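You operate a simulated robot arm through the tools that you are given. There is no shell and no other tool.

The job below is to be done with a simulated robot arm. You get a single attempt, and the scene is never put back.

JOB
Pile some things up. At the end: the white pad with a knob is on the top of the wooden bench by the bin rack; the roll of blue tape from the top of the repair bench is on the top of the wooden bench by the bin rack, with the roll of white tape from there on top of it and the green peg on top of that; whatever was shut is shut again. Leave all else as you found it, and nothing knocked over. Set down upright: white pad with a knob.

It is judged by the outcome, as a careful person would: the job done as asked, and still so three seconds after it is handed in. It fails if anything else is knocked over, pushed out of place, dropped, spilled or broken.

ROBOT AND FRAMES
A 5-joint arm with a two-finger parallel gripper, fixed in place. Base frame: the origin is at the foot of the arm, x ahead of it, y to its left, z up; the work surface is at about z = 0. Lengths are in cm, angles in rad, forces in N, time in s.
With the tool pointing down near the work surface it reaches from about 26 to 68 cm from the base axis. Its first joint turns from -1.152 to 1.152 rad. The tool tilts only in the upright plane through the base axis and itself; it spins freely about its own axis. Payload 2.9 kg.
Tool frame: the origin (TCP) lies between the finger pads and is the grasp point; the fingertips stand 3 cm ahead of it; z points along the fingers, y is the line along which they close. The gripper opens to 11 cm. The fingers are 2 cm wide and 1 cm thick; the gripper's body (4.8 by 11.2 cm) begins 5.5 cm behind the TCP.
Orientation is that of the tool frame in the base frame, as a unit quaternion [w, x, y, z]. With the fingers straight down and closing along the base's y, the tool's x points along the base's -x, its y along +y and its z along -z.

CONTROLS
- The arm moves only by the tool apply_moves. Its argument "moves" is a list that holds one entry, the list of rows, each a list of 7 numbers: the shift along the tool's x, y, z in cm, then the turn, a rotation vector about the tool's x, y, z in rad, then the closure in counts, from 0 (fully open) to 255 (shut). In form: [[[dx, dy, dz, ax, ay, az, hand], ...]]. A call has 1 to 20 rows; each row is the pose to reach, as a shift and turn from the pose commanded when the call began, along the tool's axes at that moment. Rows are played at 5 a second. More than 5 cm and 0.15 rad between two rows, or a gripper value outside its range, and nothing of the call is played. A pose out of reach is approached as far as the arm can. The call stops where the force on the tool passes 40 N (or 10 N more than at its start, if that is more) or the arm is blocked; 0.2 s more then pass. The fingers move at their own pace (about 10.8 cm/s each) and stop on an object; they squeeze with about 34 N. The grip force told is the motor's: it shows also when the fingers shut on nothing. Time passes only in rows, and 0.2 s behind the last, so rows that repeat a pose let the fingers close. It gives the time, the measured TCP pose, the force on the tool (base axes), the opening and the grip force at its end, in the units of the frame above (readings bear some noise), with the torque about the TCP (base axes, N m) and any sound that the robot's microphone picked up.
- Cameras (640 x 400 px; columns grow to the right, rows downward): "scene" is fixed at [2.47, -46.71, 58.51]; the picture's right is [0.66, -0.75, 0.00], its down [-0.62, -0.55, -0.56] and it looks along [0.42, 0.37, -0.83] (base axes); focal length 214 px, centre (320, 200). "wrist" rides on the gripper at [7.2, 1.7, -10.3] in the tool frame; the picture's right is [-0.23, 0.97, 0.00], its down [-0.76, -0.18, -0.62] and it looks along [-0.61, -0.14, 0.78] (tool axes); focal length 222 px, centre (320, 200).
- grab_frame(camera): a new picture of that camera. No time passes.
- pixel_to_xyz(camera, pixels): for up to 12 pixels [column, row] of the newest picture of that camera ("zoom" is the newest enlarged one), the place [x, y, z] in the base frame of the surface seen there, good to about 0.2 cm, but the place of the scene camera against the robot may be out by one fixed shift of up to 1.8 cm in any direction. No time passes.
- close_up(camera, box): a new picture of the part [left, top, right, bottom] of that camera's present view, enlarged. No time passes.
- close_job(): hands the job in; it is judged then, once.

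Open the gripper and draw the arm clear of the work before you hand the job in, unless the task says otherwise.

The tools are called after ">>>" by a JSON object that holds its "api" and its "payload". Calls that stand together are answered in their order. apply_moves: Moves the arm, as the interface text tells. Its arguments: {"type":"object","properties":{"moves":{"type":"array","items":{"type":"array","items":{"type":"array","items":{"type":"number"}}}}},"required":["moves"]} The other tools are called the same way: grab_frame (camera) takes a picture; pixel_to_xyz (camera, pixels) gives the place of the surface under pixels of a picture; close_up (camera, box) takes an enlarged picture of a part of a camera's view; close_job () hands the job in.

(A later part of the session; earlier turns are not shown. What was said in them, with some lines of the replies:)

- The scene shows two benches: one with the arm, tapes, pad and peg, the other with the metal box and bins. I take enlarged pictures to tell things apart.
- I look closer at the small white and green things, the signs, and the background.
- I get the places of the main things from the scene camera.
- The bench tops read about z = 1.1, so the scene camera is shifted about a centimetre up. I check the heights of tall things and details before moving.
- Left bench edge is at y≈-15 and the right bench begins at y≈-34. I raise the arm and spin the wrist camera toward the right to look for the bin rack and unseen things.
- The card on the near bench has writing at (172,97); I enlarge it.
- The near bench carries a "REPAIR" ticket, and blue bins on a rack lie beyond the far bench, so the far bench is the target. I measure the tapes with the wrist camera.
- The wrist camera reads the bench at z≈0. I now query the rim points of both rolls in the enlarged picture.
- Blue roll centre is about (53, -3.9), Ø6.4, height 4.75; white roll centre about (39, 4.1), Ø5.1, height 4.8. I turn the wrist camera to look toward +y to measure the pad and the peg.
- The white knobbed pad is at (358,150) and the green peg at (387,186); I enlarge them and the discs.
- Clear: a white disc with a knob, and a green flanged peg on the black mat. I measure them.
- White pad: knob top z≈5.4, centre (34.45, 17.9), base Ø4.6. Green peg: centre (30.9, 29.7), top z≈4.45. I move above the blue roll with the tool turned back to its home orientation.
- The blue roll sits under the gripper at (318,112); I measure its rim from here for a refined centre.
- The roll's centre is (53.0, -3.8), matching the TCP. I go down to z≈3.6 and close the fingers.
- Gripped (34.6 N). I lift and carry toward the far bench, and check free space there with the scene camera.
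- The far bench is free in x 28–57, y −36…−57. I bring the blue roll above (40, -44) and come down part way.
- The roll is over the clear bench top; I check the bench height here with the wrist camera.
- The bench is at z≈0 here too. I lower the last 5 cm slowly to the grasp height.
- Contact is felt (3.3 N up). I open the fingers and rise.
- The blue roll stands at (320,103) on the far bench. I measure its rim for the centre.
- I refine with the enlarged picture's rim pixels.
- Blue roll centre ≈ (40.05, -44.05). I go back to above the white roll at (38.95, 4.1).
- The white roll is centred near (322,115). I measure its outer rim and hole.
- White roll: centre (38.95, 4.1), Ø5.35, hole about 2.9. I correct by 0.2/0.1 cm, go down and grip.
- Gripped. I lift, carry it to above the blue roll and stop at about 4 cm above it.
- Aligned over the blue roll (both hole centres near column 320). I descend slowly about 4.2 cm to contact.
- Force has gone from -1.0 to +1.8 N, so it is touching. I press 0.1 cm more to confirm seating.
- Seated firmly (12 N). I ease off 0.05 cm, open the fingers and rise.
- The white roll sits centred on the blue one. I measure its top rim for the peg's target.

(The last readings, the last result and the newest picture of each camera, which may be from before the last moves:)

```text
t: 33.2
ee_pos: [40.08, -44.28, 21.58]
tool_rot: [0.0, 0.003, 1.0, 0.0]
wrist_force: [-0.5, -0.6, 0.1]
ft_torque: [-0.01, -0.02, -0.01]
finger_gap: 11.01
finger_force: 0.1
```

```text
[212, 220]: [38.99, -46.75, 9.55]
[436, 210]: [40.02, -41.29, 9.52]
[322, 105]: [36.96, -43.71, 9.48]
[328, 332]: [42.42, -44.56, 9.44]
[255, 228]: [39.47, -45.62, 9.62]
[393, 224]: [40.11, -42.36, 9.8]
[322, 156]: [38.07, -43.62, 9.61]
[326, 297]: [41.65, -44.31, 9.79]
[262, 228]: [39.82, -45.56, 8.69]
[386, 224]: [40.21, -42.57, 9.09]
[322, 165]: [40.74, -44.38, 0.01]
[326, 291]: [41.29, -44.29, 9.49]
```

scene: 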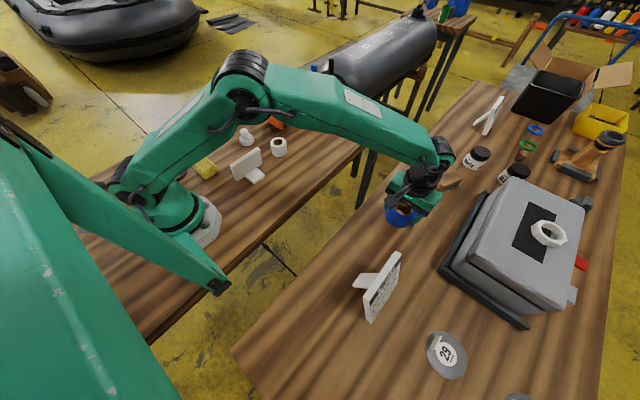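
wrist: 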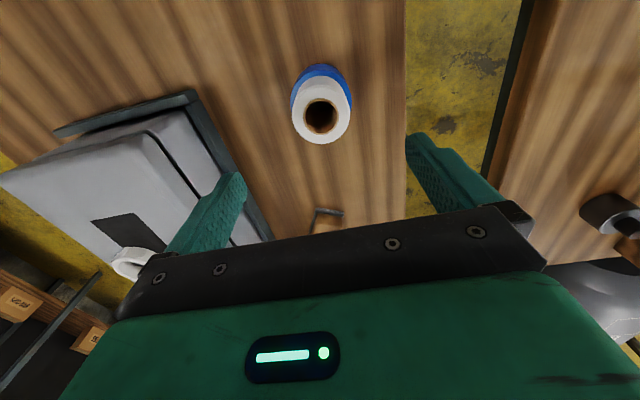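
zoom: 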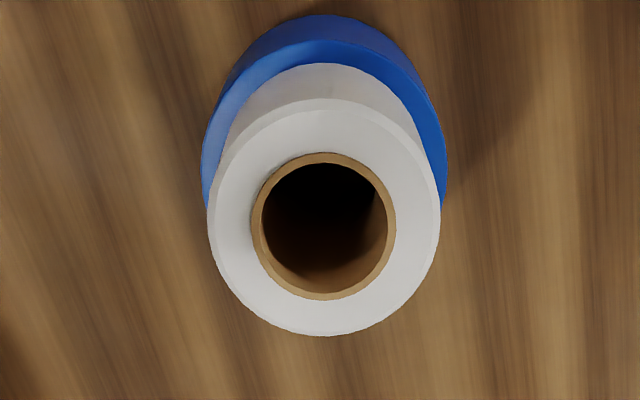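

White roll top: centre ≈ (39.8, -44.0), z 9.55. Next I go to the green peg at (30.9, 29.7), staying at z≈21.

>>> {"api": "apply_moves", "payload": {"moves": [[[0.5, 3.9, 0, 0, 0, 0, 0], [1.0, 7.8, 0, 0, 0, 0, 0], [1.5, 11.7, 0, 0, 0, 0, 0], [2.0, 15.6, 0, 0, 0, 0, 0], [2.5, 19.5, 0, 0, 0, 0, 0], [3.0, 23.4, 0, 0, 0, 0, 0], [3.5, 27.3, 0, 0, 0, 0, 0], [4.0, 31.2, 0, 0, 0, 0, 0], [4.5, 35.1, 0, 0, 0, 0, 0], [5.0, 39.0, 0, 0, 0, 0, 0], [5.5, 42.9, 0, 0, 0, 0, 0], [6.0, 46.8, 0, 0, 0, 0, 0], [6.5, 50.7, 0, 0, 0, 0, 0], [7.0, 54.6, 0, 0, 0, 0, 0], [7.5, 58.5, 0, 0, 0, 0, 0], [8.0, 62.4, 0, 0, 0, 0, 0], [8.5, 66.3, 0, 0, 0, 0, 0], [9.0, 70.2, 0, 0, 0, 0, 0], [9.5, 74.0, 0, 0, 0, 0, 0], [9.5, 74.0, 2, 0, 0, 0, 0]]]}}

>>> {"api": "grab_frame", "payload": {"camera": "wrist"}}

>>> {"api": "close_up", "payload": {"camera": "wrist", "box": [240, 60, 400, 160]}}

```text
t: 37.4
ee_pos: [30.65, 30.19, 19.34]
tool_rot: [0.0, 0.002, 1.0, 0.0]
wrist_force: [0.2, 0.6, 0.7]
ft_torque: [-0.01, 0.01, 0.0]
finger_gap: 11.0
finger_force: 0.0
```

```text
taken
```

wrist: 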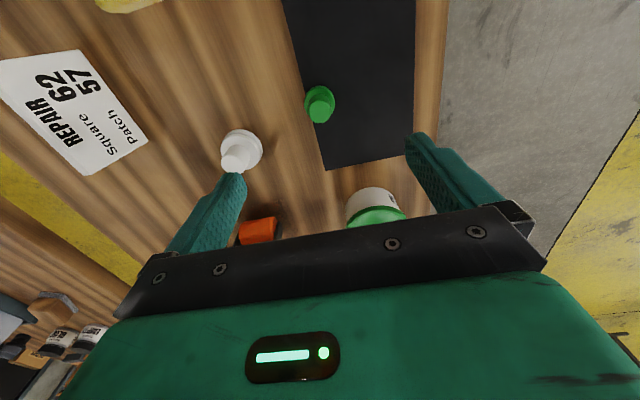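

```text
4.00 times, centred on (320, 110) of wrist
```

zoom: 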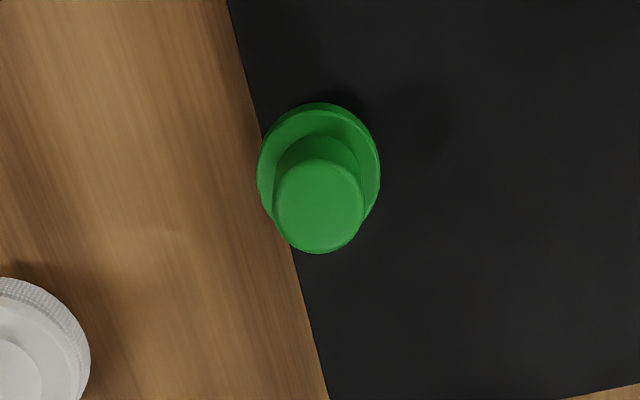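

The peg is at (320,104). I measure its top and flange.

>>> {"api": "pixel_to_xyz", "payload": {"camera": "zoom", "pixels": [[278, 208], [360, 205], [318, 166], [318, 247], [320, 205], [261, 175], [377, 170], [320, 115], [265, 160], [230, 200], [420, 200]]}}

```text
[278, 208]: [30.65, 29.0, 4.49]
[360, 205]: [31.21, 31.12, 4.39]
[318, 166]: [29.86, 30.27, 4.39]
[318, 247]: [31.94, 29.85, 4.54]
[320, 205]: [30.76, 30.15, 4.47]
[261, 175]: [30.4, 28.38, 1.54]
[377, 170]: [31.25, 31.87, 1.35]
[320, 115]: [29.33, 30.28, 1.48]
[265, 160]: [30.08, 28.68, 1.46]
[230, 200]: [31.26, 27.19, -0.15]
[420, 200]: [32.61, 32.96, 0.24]
```

Peg centre (30.9, 30.05), flange Ø≈3.6 (wider than the 2.9 hole). I come down to z≈4.65 so the fingertips stay above the flange, and grip the shaft.

>>> {"api": "apply_moves", "payload": {"moves": [[[-0.22, -0.1, 4, 0, 0, 0, 0], [-0.22, -0.1, 8, 0, 0, 0, 0], [-0.22, -0.1, 11.5, 0, 0, 0, 0], [-0.22, -0.1, 13.5, 0, 0, 0, 0], [-0.22, -0.1, 14.68, 0, 0, 0, 0], [-0.22, -0.1, 14.68, 0, 0, 0, 0]]]}}

>>> {"api": "grab_frame", "payload": {"camera": "wrist"}}

```text
t: 38.8
ee_pos: [31.11, 30.01, 4.68]
tool_rot: [0.0, 0.003, 1.0, 0.0]
wrist_force: [-0.2, -1.0, 0.7]
ft_torque: [0.02, 0.0, 0.03]
finger_gap: 11.0
finger_force: 0.2
```

```text
taken
```

wrist: 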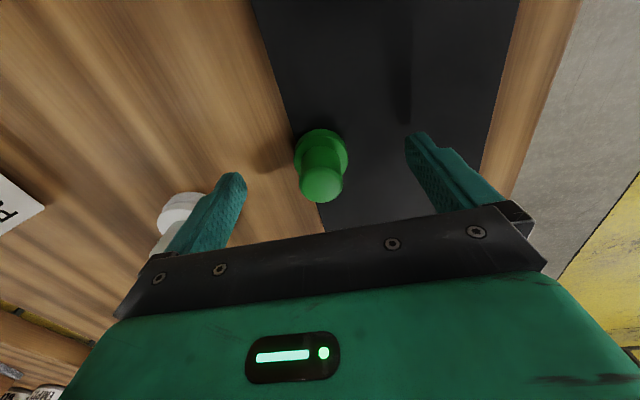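

The peg is centred between the fingers at (320,180). I close on it.

>>> {"api": "apply_moves", "payload": {"moves": [[[0, 0, 0, 0, 0, 0, 255], [0, 0, 0, 0, 0, 0, 255], [0, 0, 0, 0, 0, 0, 255], [0, 0, 0, 0, 0, 0, 255]]]}}

>>> {"api": "close_up", "payload": {"camera": "wrist", "box": [240, 110, 400, 230]}}

```text
t: 39.8
ee_pos: [31.03, 30.01, 4.74]
tool_rot: [0.0, 0.003, 1.0, 0.001]
wrist_force: [0.0, 0.9, 0.7]
ft_torque: [0.02, -0.01, 0.0]
finger_gap: 2.42
finger_force: 34.3
```

```text
3.33 times, centred on (320, 170) of wrist
```

zoom: 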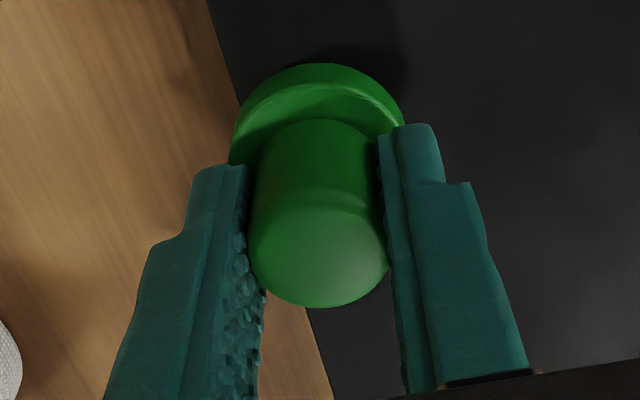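

Gripped at 2.42 cm. I lift it and check.

>>> {"api": "apply_moves", "payload": {"moves": [[[0, 0, -1, 0, 0, 0, 255], [0, 0, -3, 0, 0, 0, 255], [0, 0, -6, 0, 0, 0, 255], [0, 0, -10, 0, 0, 0, 255], [0, 0, -14, 0, 0, 0, 255], [0, 0, -17, 0, 0, 0, 255]]]}}

>>> {"api": "grab_frame", "payload": {"camera": "wrist"}}

```text
t: 41.2
ee_pos: [30.87, 29.96, 21.87]
tool_rot: [0.0, 0.002, 1.0, -0.001]
wrist_force: [-0.3, 0.3, -1.6]
ft_torque: [0.06, 0.02, -0.04]
finger_gap: 2.44
finger_force: 34.4
```

```text
taken
```

wrist: 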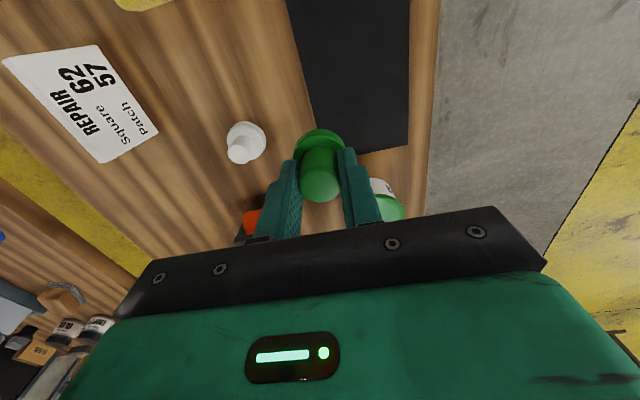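

The peg is held upright and the mat stayed. I carry it to above the stack.

>>> {"api": "apply_moves", "payload": {"moves": [[[-0.48, -3.9, 0, 0, 0, 0, 255], [-0.96, -7.8, 0, 0, 0, 0, 255], [-1.44, -11.7, 0, 0, 0, 0, 255], [-1.92, -15.6, 0, 0, 0, 0, 255], [-2.4, -19.5, 0, 0, 0, 0, 255], [-2.88, -23.4, 0, 0, 0, 0, 255], [-3.36, -27.3, 0, 0, 0, 0, 255], [-3.84, -31.2, 0, 0, 0, 0, 255], [-4.32, -35.1, 0, 0, 0, 0, 255], [-4.8, -39.0, 0, 0, 0, 0, 255], [-5.28, -42.9, 0, 0, 0, 0, 255], [-5.76, -46.8, 0, 0, 0, 0, 255], [-6.24, -50.7, 0, 0, 0, 0, 255], [-6.72, -54.6, 0, 0, 0, 0, 255], [-7.2, -58.5, 0, 0, 0, 0, 255], [-7.68, -62.4, 0, 0, 0, 0, 255], [-8.16, -66.3, 0, 0, 0, 0, 255], [-8.64, -70.2, 0, 0, 0, 0, 255], [-9.1, -74.0, 0, 0, 0, 0, 255], [-9.1, -74.0, 0, 0, 0, 0, 255]]]}}

>>> {"api": "grab_frame", "payload": {"camera": "wrist"}}

>>> {"api": "close_up", "payload": {"camera": "wrist", "box": [240, 60, 400, 210]}}

```text
t: 45.4
ee_pos: [39.57, -44.26, 21.66]
tool_rot: [0.0, 0.002, 1.0, 0.0]
wrist_force: [0.4, -0.6, 0.1]
ft_torque: [0.01, 0.02, 0.0]
finger_gap: 2.44
finger_force: 34.5
```

```text
taken
```

wrist: 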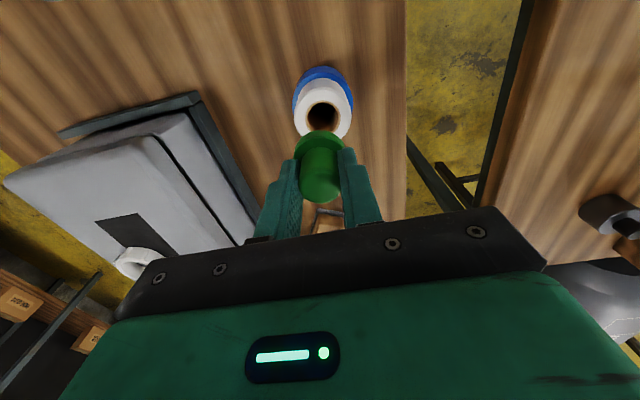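

```text
2.67 times, centred on (320, 135) of wrist
```

zoom: 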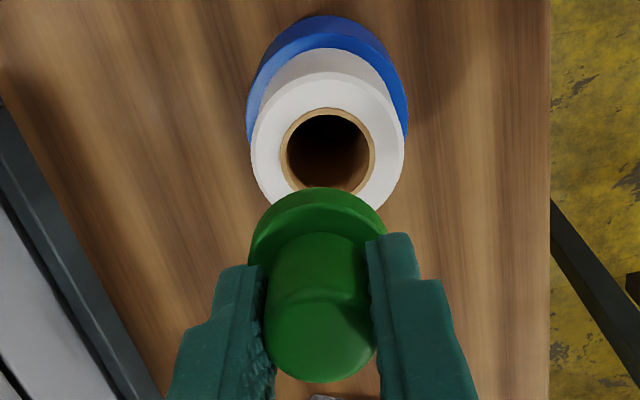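

I re-measure the white roll's rim relative to the peg flange in this view.

>>> {"api": "pixel_to_xyz", "payload": {"camera": "zoom", "pixels": [[253, 152], [402, 148], [282, 152], [373, 150], [326, 80], [325, 110], [252, 235], [385, 225], [320, 192], [268, 340], [375, 330], [320, 380]]}}

```text
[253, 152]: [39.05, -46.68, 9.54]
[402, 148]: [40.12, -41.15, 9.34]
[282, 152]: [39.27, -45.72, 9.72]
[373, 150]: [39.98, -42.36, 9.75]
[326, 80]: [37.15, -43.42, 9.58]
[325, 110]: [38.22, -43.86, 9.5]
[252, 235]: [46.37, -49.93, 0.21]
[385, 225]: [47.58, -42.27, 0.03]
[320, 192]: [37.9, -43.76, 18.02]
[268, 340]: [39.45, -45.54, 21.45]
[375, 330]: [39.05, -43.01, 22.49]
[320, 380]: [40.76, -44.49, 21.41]
```

Peg centre ≈ (39.7, -44.25) against the roll's (39.8, -44.0); I shift by 0.1/0.25 cm and lower to about 2 mm above the roll.

>>> {"api": "apply_moves", "payload": {"moves": [[[-0.1, 0.23, 2, 0, 0, 0, 255], [-0.1, 0.23, 4, 0, 0, 0, 255], [-0.1, 0.23, 5.5, 0, 0, 0, 255], [-0.1, 0.23, 6.6, 0, 0, 0, 255], [-0.1, 0.23, 7.3, 0, 0, 0, 255], [-0.1, 0.23, 7.3, 0, 0, 0, 255]]]}}

>>> {"api": "grab_frame", "payload": {"camera": "wrist"}}

>>> {"api": "close_up", "payload": {"camera": "wrist", "box": [240, 90, 400, 210]}}

>>> {"api": "close_up", "payload": {"camera": "scene", "box": [350, 160, 446, 230]}}

```text
t: 46.8
ee_pos: [39.72, -44.07, 14.41]
tool_rot: [0.0, 0.003, 1.0, 0.0]
wrist_force: [-0.2, -0.5, -1.1]
ft_torque: [0.03, 0.02, 0.01]
finger_gap: 2.43
finger_force: 34.5
```

```text
taken
```

wrist: 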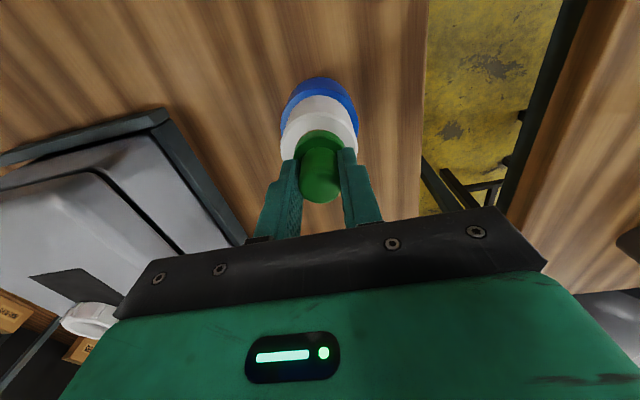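

```text
3.33 times, centred on (320, 150) of wrist
```

zoom: 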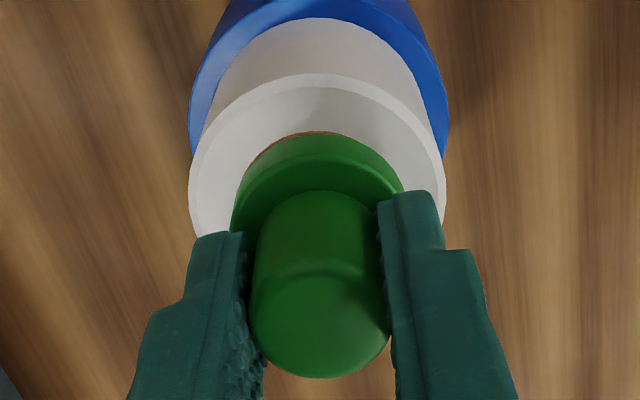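

```text
5.71 times, centred on (398, 195) of scene
```

zoom: 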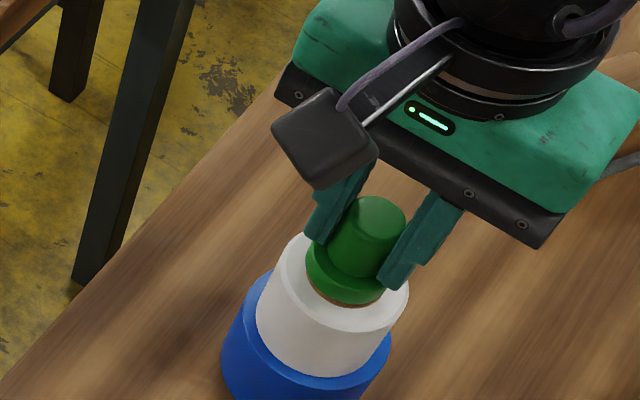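

Well centred over the roll. I go down in 1 mm steps to contact.

>>> {"api": "apply_moves", "payload": {"moves": [[[0, 0, 0.1, 0, 0, 0, 255], [0, 0, 0.2, 0, 0, 0, 255], [0, 0, 0.3, 0, 0, 0, 255], [0, 0, 0.3, 0, 0, 0, 255]]]}}

```text
t: 47.8
ee_pos: [39.67, -43.87, 14.06]
tool_rot: [0.0, 0.002, 1.0, 0.001]
wrist_force: [-0.2, -0.2, -0.3]
ft_torque: [-0.04, -0.01, 0.0]
finger_gap: 2.43
finger_force: 33.9
```

No contact yet; I continue another 1–2 mm.

>>> {"api": "apply_moves", "payload": {"moves": [[[0, 0, 0.05, 0, 0, 0, 255], [0, 0, 0.1, 0, 0, 0, 255], [0, 0, 0.1, 0, 0, 0, 255]]]}}

```text
t: 48.6
ee_pos: [39.72, -44.06, 13.89]
tool_rot: [0.0, 0.002, 1.0, 0.0]
wrist_force: [-0.2, -0.2, 0.0]
ft_torque: [-0.06, -0.01, 0.01]
finger_gap: 2.43
finger_force: 34.2
```

>>> {"api": "close_up", "payload": {"camera": "scene", "box": [370, 185, 434, 225]}}

>>> {"api": "apply_moves", "payload": {"moves": [[[0, 0, 0.05, 0, 0, 0, 255], [0, 0, 0.1, 0, 0, 0, 255], [0, 0, 0.1, 0, 0, 0, 255]]]}}

```text
10.00 times, centred on (402, 205) of scene
```

zoom: 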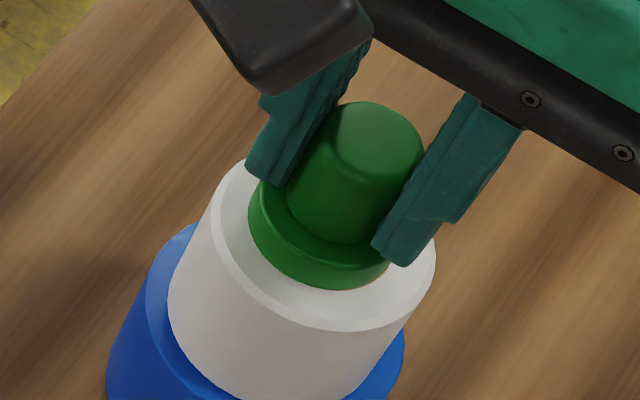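

```text
t: 49.4
ee_pos: [39.8, -44.01, 13.86]
tool_rot: [0.001, 0.002, 1.0, 0.001]
wrist_force: [-0.4, 0.9, 3.1]
ft_torque: [0.04, 0.04, 0.01]
finger_gap: 2.43
finger_force: 33.6
```

Contact now (3.1 N). I open the fingers and rise straight up.

>>> {"api": "apply_moves", "payload": {"moves": [[[0, 0, -0.03, 0, 0, 0, 255], [0, 0, -0.03, 0, 0, 0, 180], [0, 0, -0.03, 0, 0, 0, 140], [0, 0, -0.03, 0, 0, 0, 100], [0, 0, -0.03, 0, 0, 0, 80], [0, 0, -0.03, 0, 0, 0, 80], [0, 0, -1, 0, 0, 0, 80], [0, 0, -3, 0, 0, 0, 80], [0, 0, -6, 0, 0, 0, 80], [0, 0, -9, 0, 0, 0, 60], [0, 0, -9, 0, 0, 0, 0]]]}}

>>> {"api": "grab_frame", "payload": {"camera": "wrist"}}

>>> {"api": "close_up", "payload": {"camera": "scene", "box": [350, 160, 446, 230]}}

```text
t: 51.8
ee_pos: [39.85, -44.04, 22.78]
tool_rot: [0.0, 0.002, 1.0, 0.0]
wrist_force: [0.5, 0.0, 0.3]
ft_torque: [0.01, 0.04, 0.0]
finger_gap: 11.01
finger_force: 0.1
```

```text
taken
```

wrist: 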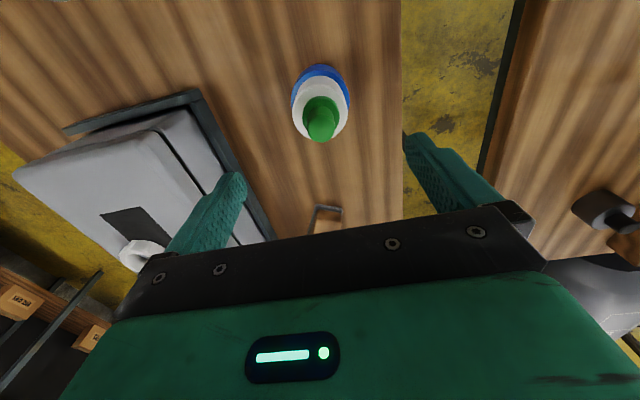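

```text
5.71 times, centred on (398, 195) of scene
```

zoom: 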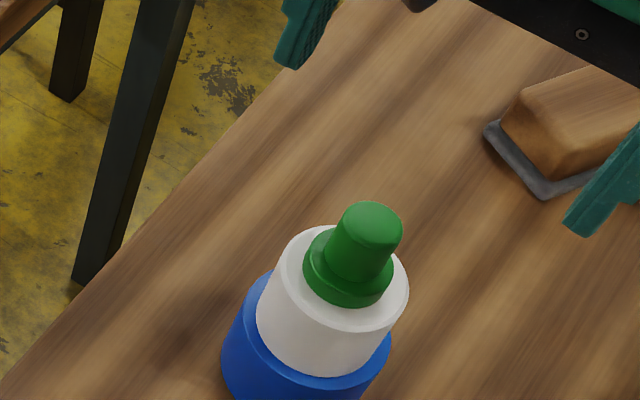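

The stack stands well. Now I go to the white pad at (34.45, 17.9).

>>> {"api": "apply_moves", "payload": {"moves": [[[0.35, 3.88, -1, 0, 0, 0, 0], [0.7, 7.75, -1, 0, 0, 0, 0], [1.05, 11.6, -1, 0, 0, 0, 0], [1.4, 15.5, -1, 0, 0, 0, 0], [1.75, 19.4, -1, 0, 0, 0, 0], [2.1, 23.2, -1, 0, 0, 0, 0], [2.45, 27.1, -1, 0, 0, 0, 0], [2.8, 31.0, -1, 0, 0, 0, 0], [3.15, 34.9, -1, 0, 0, 0, 0], [3.5, 38.7, -1, 0, 0, 0, 0], [3.85, 42.6, -1, 0, 0, 0, 0], [4.2, 46.5, -1, 0, 0, 0, 0], [4.55, 50.4, -1, 0, 0, 0, 0], [4.9, 54.2, -1, 0, 0, 0, 0], [5.25, 58.1, -1, 0, 0, 0, 0], [5.6, 61.95, -1, 0, 0, 0, 0], [5.6, 61.95, 2, 0, 0, 0, 0], [5.6, 61.95, 4, 0, 0, 0, 0], [5.6, 61.95, 4, 0, 0, 0, 0]]]}}

>>> {"api": "grab_frame", "payload": {"camera": "wrist"}}

>>> {"api": "close_up", "payload": {"camera": "wrist", "box": [240, 60, 400, 160]}}

```text
t: 55.8
ee_pos: [34.62, 18.1, 18.86]
tool_rot: [0.0, 0.003, 1.0, 0.001]
wrist_force: [0.1, -0.9, 0.3]
ft_torque: [0.0, -0.01, 0.0]
finger_gap: 11.03
finger_force: 0.0
```

```text
taken
```

wrist: 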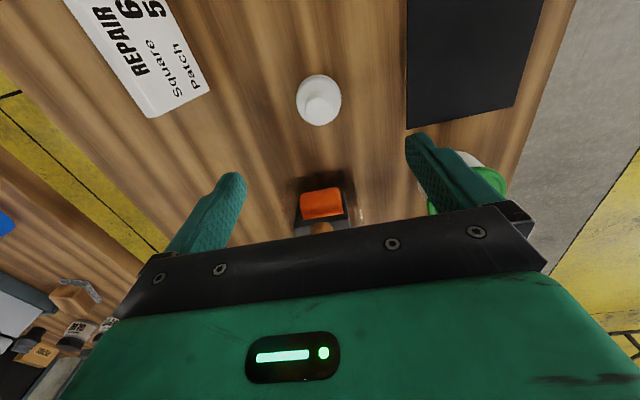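

```text
4.00 times, centred on (320, 110) of wrist
```

zoom: 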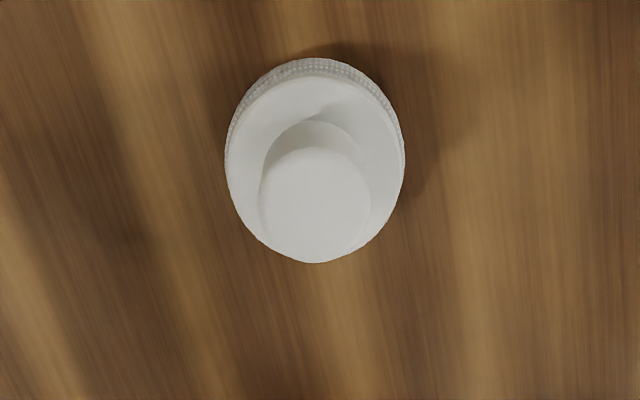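

The pad is at (319,105). I measure its knob and base, and the roller's nearness.

>>> {"api": "pixel_to_xyz", "payload": {"camera": "zoom", "pixels": [[263, 200], [367, 205], [315, 153], [315, 257], [315, 205], [231, 160], [399, 165], [318, 80], [245, 210]]}}

>>> {"api": "pixel_to_xyz", "payload": {"camera": "wrist", "pixels": [[320, 200], [320, 225], [300, 222], [345, 215]]}}

```text
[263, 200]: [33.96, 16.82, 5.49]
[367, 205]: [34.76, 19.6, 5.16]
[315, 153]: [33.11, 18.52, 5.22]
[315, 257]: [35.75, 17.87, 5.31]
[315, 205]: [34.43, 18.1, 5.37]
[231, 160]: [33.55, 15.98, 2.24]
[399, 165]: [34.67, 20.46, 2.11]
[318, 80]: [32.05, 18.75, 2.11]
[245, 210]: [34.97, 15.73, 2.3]
```

```text
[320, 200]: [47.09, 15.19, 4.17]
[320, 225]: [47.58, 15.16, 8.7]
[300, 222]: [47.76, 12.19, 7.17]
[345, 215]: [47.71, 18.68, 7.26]
```

Knob centre (34.43, 18.2), top 5.3, base top 2.15. I descend to z≈5.4 so the tips stay above the base.

>>> {"api": "apply_moves", "payload": {"moves": [[[0.1, 0.1, 4, 0, 0, 0, 0], [0.1, 0.1, 8, 0, 0, 0, 0], [0.1, 0.1, 11, 0, 0, 0, 0], [0.1, 0.1, 12.7, 0, 0, 0, 0], [0.1, 0.1, 13.45, 0, 0, 0, 0], [0.1, 0.1, 13.45, 0, 0, 0, 0]]]}}

>>> {"api": "grab_frame", "payload": {"camera": "wrist"}}

```text
t: 57.2
ee_pos: [34.38, 17.99, 5.42]
tool_rot: [0.0, 0.003, 1.0, -0.001]
wrist_force: [0.0, -0.7, -0.5]
ft_torque: [-0.03, 0.04, -0.02]
finger_gap: 10.99
finger_force: 0.1
```

```text
taken
```

wrist: 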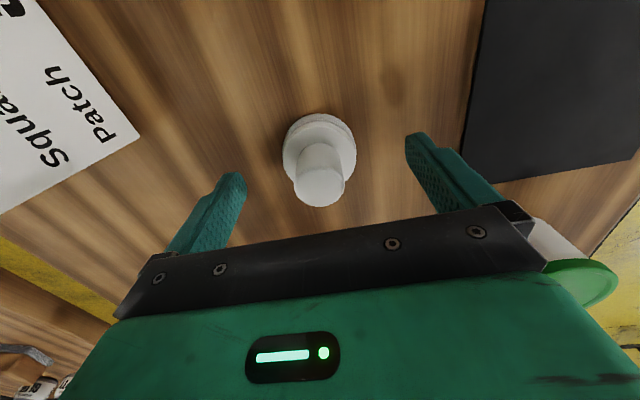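

The knob is centred between the fingers at (319,180). I close and lift.

>>> {"api": "apply_moves", "payload": {"moves": [[[0, 0, 0, 0, 0, 0, 255], [0, 0, 0, 0, 0, 0, 255], [0, 0, 0, 0, 0, 0, 255], [0, 0, 0, 0, 0, 0, 255], [0, 0, -1, 0, 0, 0, 255], [0, 0, -3, 0, 0, 0, 255], [0, 0, -6, 0, 0, 0, 255], [0, 0, -10, 0, 0, 0, 255], [0, 0, -14, 0, 0, 0, 255], [0, 0, -17, 0, 0, 0, 255], [0, 0, -19, 0, 0, 0, 255], [0, 0, -19, 0, 0, 0, 255]]]}}

>>> {"api": "grab_frame", "payload": {"camera": "wrist"}}

>>> {"api": "grab_frame", "payload": {"camera": "scene"}}

```text
t: 59.8
ee_pos: [34.1, 18.07, 24.47]
tool_rot: [0.0, 0.002, 1.0, 0.0]
wrist_force: [-0.6, 0.4, -0.8]
ft_torque: [0.0, 0.03, 0.01]
finger_gap: 2.87
finger_force: 34.0
```

```text
taken
```

wrist: 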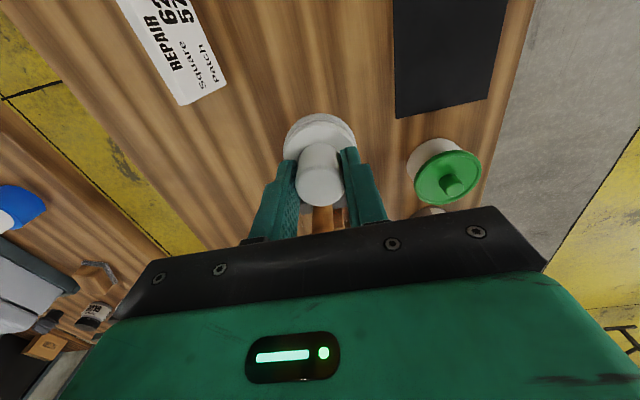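

```text
taken
```

scene: 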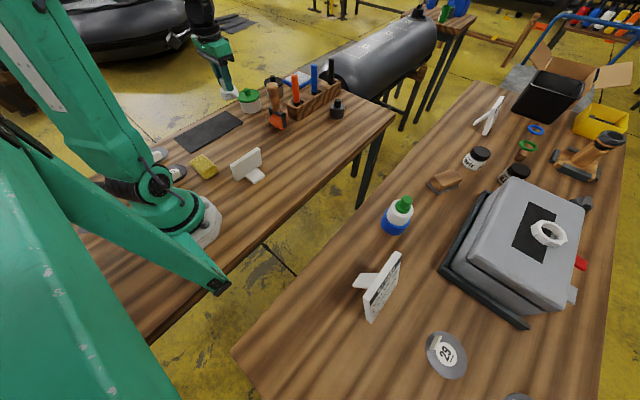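

The pad is held level and the stack stands. I carry the pad to above a clear spot at (31, -38.5), well away from stack and card.

>>> {"api": "apply_moves", "payload": {"moves": [[[-0.56, -4, 0, 0, 0, 0, 255], [-1.13, -8, 0, 0, 0, 0, 255], [-1.69, -12, 0, 0, 0, 0, 255], [-2.25, -16, 0, 0, 0, 0, 255], [-2.81, -20, 0, 0, 0, 0, 255], [-3.38, -24, 0, 0, 0, 0, 255], [-3.94, -28, 0, 0, 0, 0, 255], [-2.96, -32.1, 0, 0, 0, 0, 255], [-1.98, -36.2, 0, 0, 0, 0, 255], [-1.0, -40.3, 0, 0, 0, 0, 255], [-0.02, -44.4, 0, 0, 0, 0, 255], [0.96, -48.5, 0, 0, 0, 0, 255], [1.94, -52.6, 0, 0, 0, 0, 255], [2.92, -56.6, 0, 0, 0, 0, 255], [2.92, -56.6, 3, 0, 0, 0, 255], [2.92, -56.6, 6, 0, 0, 0, 255], [2.92, -56.6, 6, 0, 0, 0, 255]]]}}

>>> {"api": "grab_frame", "payload": {"camera": "wrist"}}

>>> {"api": "grab_frame", "payload": {"camera": "scene"}}

```text
t: 63.4
ee_pos: [31.33, -38.38, 18.52]
tool_rot: [0.0, 0.003, 1.0, 0.0]
wrist_force: [0.0, 0.6, -0.2]
ft_torque: [-0.01, 0.01, 0.04]
finger_gap: 2.85
finger_force: 33.5
```

```text
taken
```

wrist: 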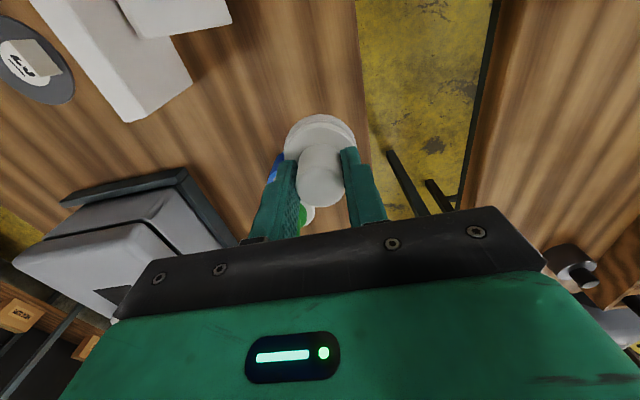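

```text
taken
```

scene: 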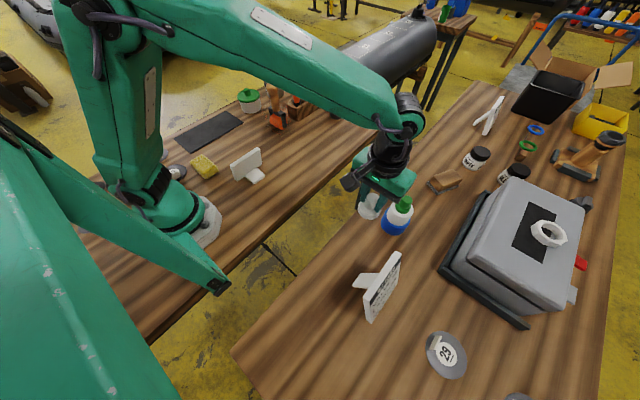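

I check the bench edge, card and stack positions from here.

>>> {"api": "pixel_to_xyz", "payload": {"camera": "wrist", "pixels": [[355, 60], [362, 120], [188, 75], [125, 118], [230, 18], [275, 165], [305, 215], [250, 130], [320, 118]]}}

>>> {"api": "close_up", "payload": {"camera": "scene", "box": [330, 150, 458, 230]}}

```text
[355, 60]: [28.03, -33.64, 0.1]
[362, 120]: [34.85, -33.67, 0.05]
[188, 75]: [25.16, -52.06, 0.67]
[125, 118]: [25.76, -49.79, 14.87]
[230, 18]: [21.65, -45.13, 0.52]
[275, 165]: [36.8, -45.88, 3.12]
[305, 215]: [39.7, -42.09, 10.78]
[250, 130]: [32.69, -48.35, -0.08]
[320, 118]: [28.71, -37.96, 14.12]
```

```text
5.00 times, centred on (394, 190) of scene
```

zoom: 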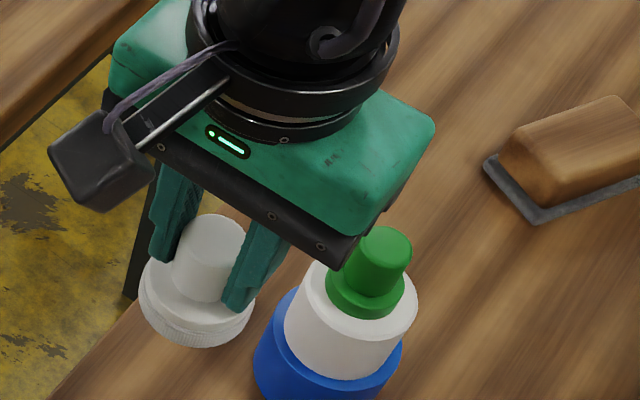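

Bench edge is at y=-33.65 and everything is well clear. I shift 0.7 cm away from the stack and lower the pad to just above the bench.

>>> {"api": "apply_moves", "payload": {"moves": [[[0.7, 0, 0, 0, 0, 0, 255], [0.7, 0, 4, 0, 0, 0, 255], [0.7, 0, 8, 0, 0, 0, 255], [0.7, 0, 11, 0, 0, 0, 255], [0.7, 0, 12.3, 0, 0, 0, 255], [0.7, 0, 12.8, 0, 0, 0, 255], [0.7, 0, 12.95, 0, 0, 0, 255], [0.7, 0, 12.95, 0, 0, 0, 255]]]}}

>>> {"api": "close_up", "payload": {"camera": "scene", "box": [330, 170, 426, 230]}}

```text
t: 65.2
ee_pos: [30.53, -38.39, 5.55]
tool_rot: [0.0, 0.003, 1.0, 0.0]
wrist_force: [-1.7, 1.4, 3.3]
ft_torque: [0.01, 0.17, -0.01]
finger_gap: 2.84
finger_force: 34.3
```

```text
6.67 times, centred on (378, 200) of scene
```

zoom: 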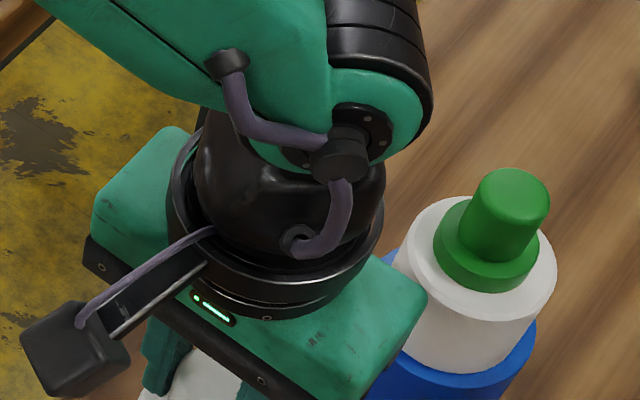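

Contact (3.3 N). I open the fingers gently and rise straight up.

>>> {"api": "apply_moves", "payload": {"moves": [[[0, 0, 0.03, 0, 0, 0, 255], [0, 0, 0, 0, 0, 0, 175], [0, 0, 0, 0, 0, 0, 140], [0, 0, 0, 0, 0, 0, 100], [0, 0, 0, 0, 0, 0, 80], [0, 0, 0, 0, 0, 0, 80], [0, 0, -1, 0, 0, 0, 80], [0, 0, -3, 0, 0, 0, 80], [0, 0, -6, 0, 0, 0, 80], [0, 0, -10, 0, 0, 0, 60], [0, 0, -14, 0, 0, 0, 0], [0, 0, -18, 0, 0, 0, 0], [0, 0, -20, 0, 0, 0, 0]]]}}

>>> {"api": "grab_frame", "payload": {"camera": "wrist"}}

>>> {"api": "grab_frame", "payload": {"camera": "scene"}}

```text
t: 68.0
ee_pos: [30.75, -38.63, 25.73]
tool_rot: [0.0, 0.002, 1.0, 0.001]
wrist_force: [-0.3, 0.3, 0.1]
ft_torque: [-0.03, -0.01, 0.01]
finger_gap: 10.99
finger_force: 0.0
```

```text
taken
```

wrist: 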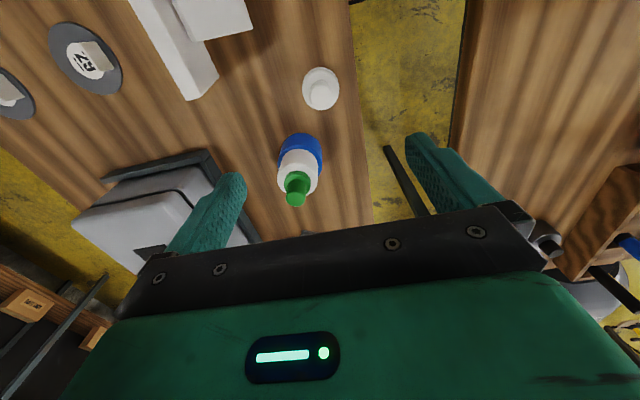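

```text
taken
```

scene: 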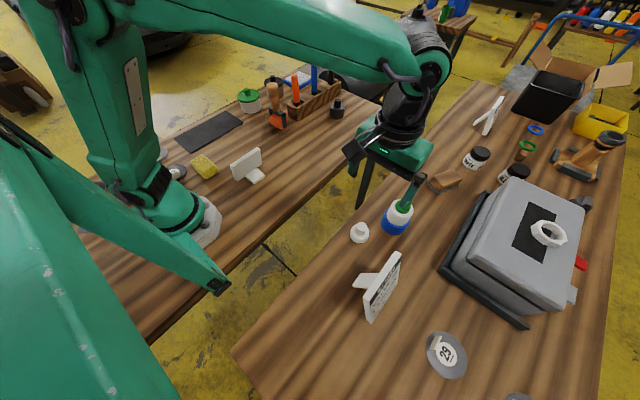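

Pad and stack both stand on the far bench. I draw the arm back to its starting place, away from the work.

>>> {"api": "apply_moves", "payload": {"moves": [[[-1.0, 4, -0.3, 0, 0, 0, 0], [-3, 8, -0.6, 0, 0, 0, 0], [-5, 12, -0.9, 0, 0, 0, 0], [-7, 16, -1.2, 0, 0, 0, 0], [-9, 20, -1.5, 0, 0, 0, 0], [-11, 24, -1.8, 0, 0, 0, 0], [-13, 28, -2.1, 0, 0, 0, 0], [-15, 32, -2.4, 0, 0, 0, 0], [-17, 36, -2.7, 0, 0, 0, 0], [-19, 40, -2.7, 0, 0, 0, 0], [-19, 40, -2.7, 0, 0, 0, 0]]]}}

>>> {"api": "grab_frame", "payload": {"camera": "scene"}}

>>> {"api": "close_up", "payload": {"camera": "scene", "box": [340, 180, 436, 250]}}

>>> {"api": "close_up", "payload": {"camera": "scene", "box": [150, 60, 400, 216]}}

```text
t: 70.4
ee_pos: [49.61, 1.46, 28.32]
tool_rot: [0.001, 0.002, 1.0, 0.0]
wrist_force: [-0.2, 0.1, 0.0]
ft_torque: [-0.02, 0.0, 0.02]
finger_gap: 11.0
finger_force: 0.0
```

```text
taken
```

scene: 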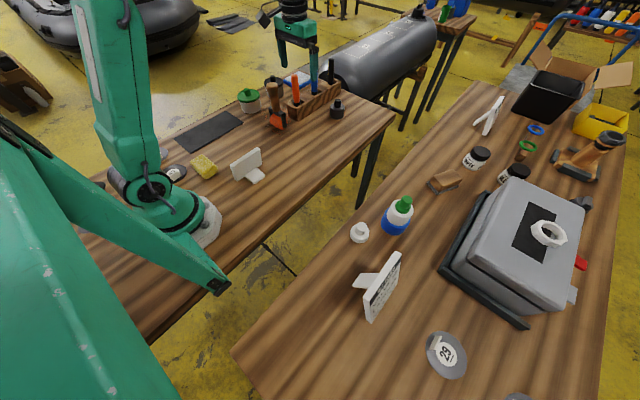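

```text
5.71 times, centred on (388, 215) of scene
```

zoom: 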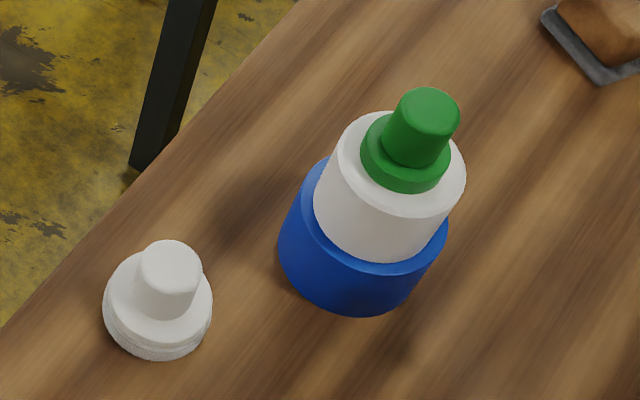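

```text
2.56 times, centred on (275, 138) of scene
```

zoom: 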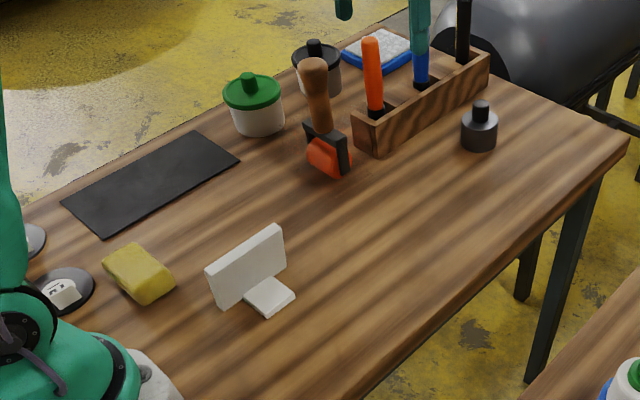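

The stack (blue roll, white roll, green peg) and the white pad, upright, stand on the far bench by the bin rack. Nothing else has moved and the gripper is open and clear, so I hand the job in.

>>> {"api": "close_job", "payload": {}}

```text
The job is handed in.
```

The job is handed in. The last pictures showed everything placed as asked, with nothing else moved or knocked over.

- **Stack:** the roll of blue tape stands on the top of the wooden bench by the bin rack. The roll of white tape is centred on it, with the green peg on top of that.
- **White pad with a knob:** it stands upright, base down, on the same bench, about 10 cm from the stack.
- **Shut things:** nothing had to be opened, so everything that was shut stayed shut.

I identified the benches from the pictures: the near one holds a "REPAIR" card and had both tape rolls, and blue bins on a rack stand beyond the far one. The gripper is open and the arm is back near its starting place, clear of the work.
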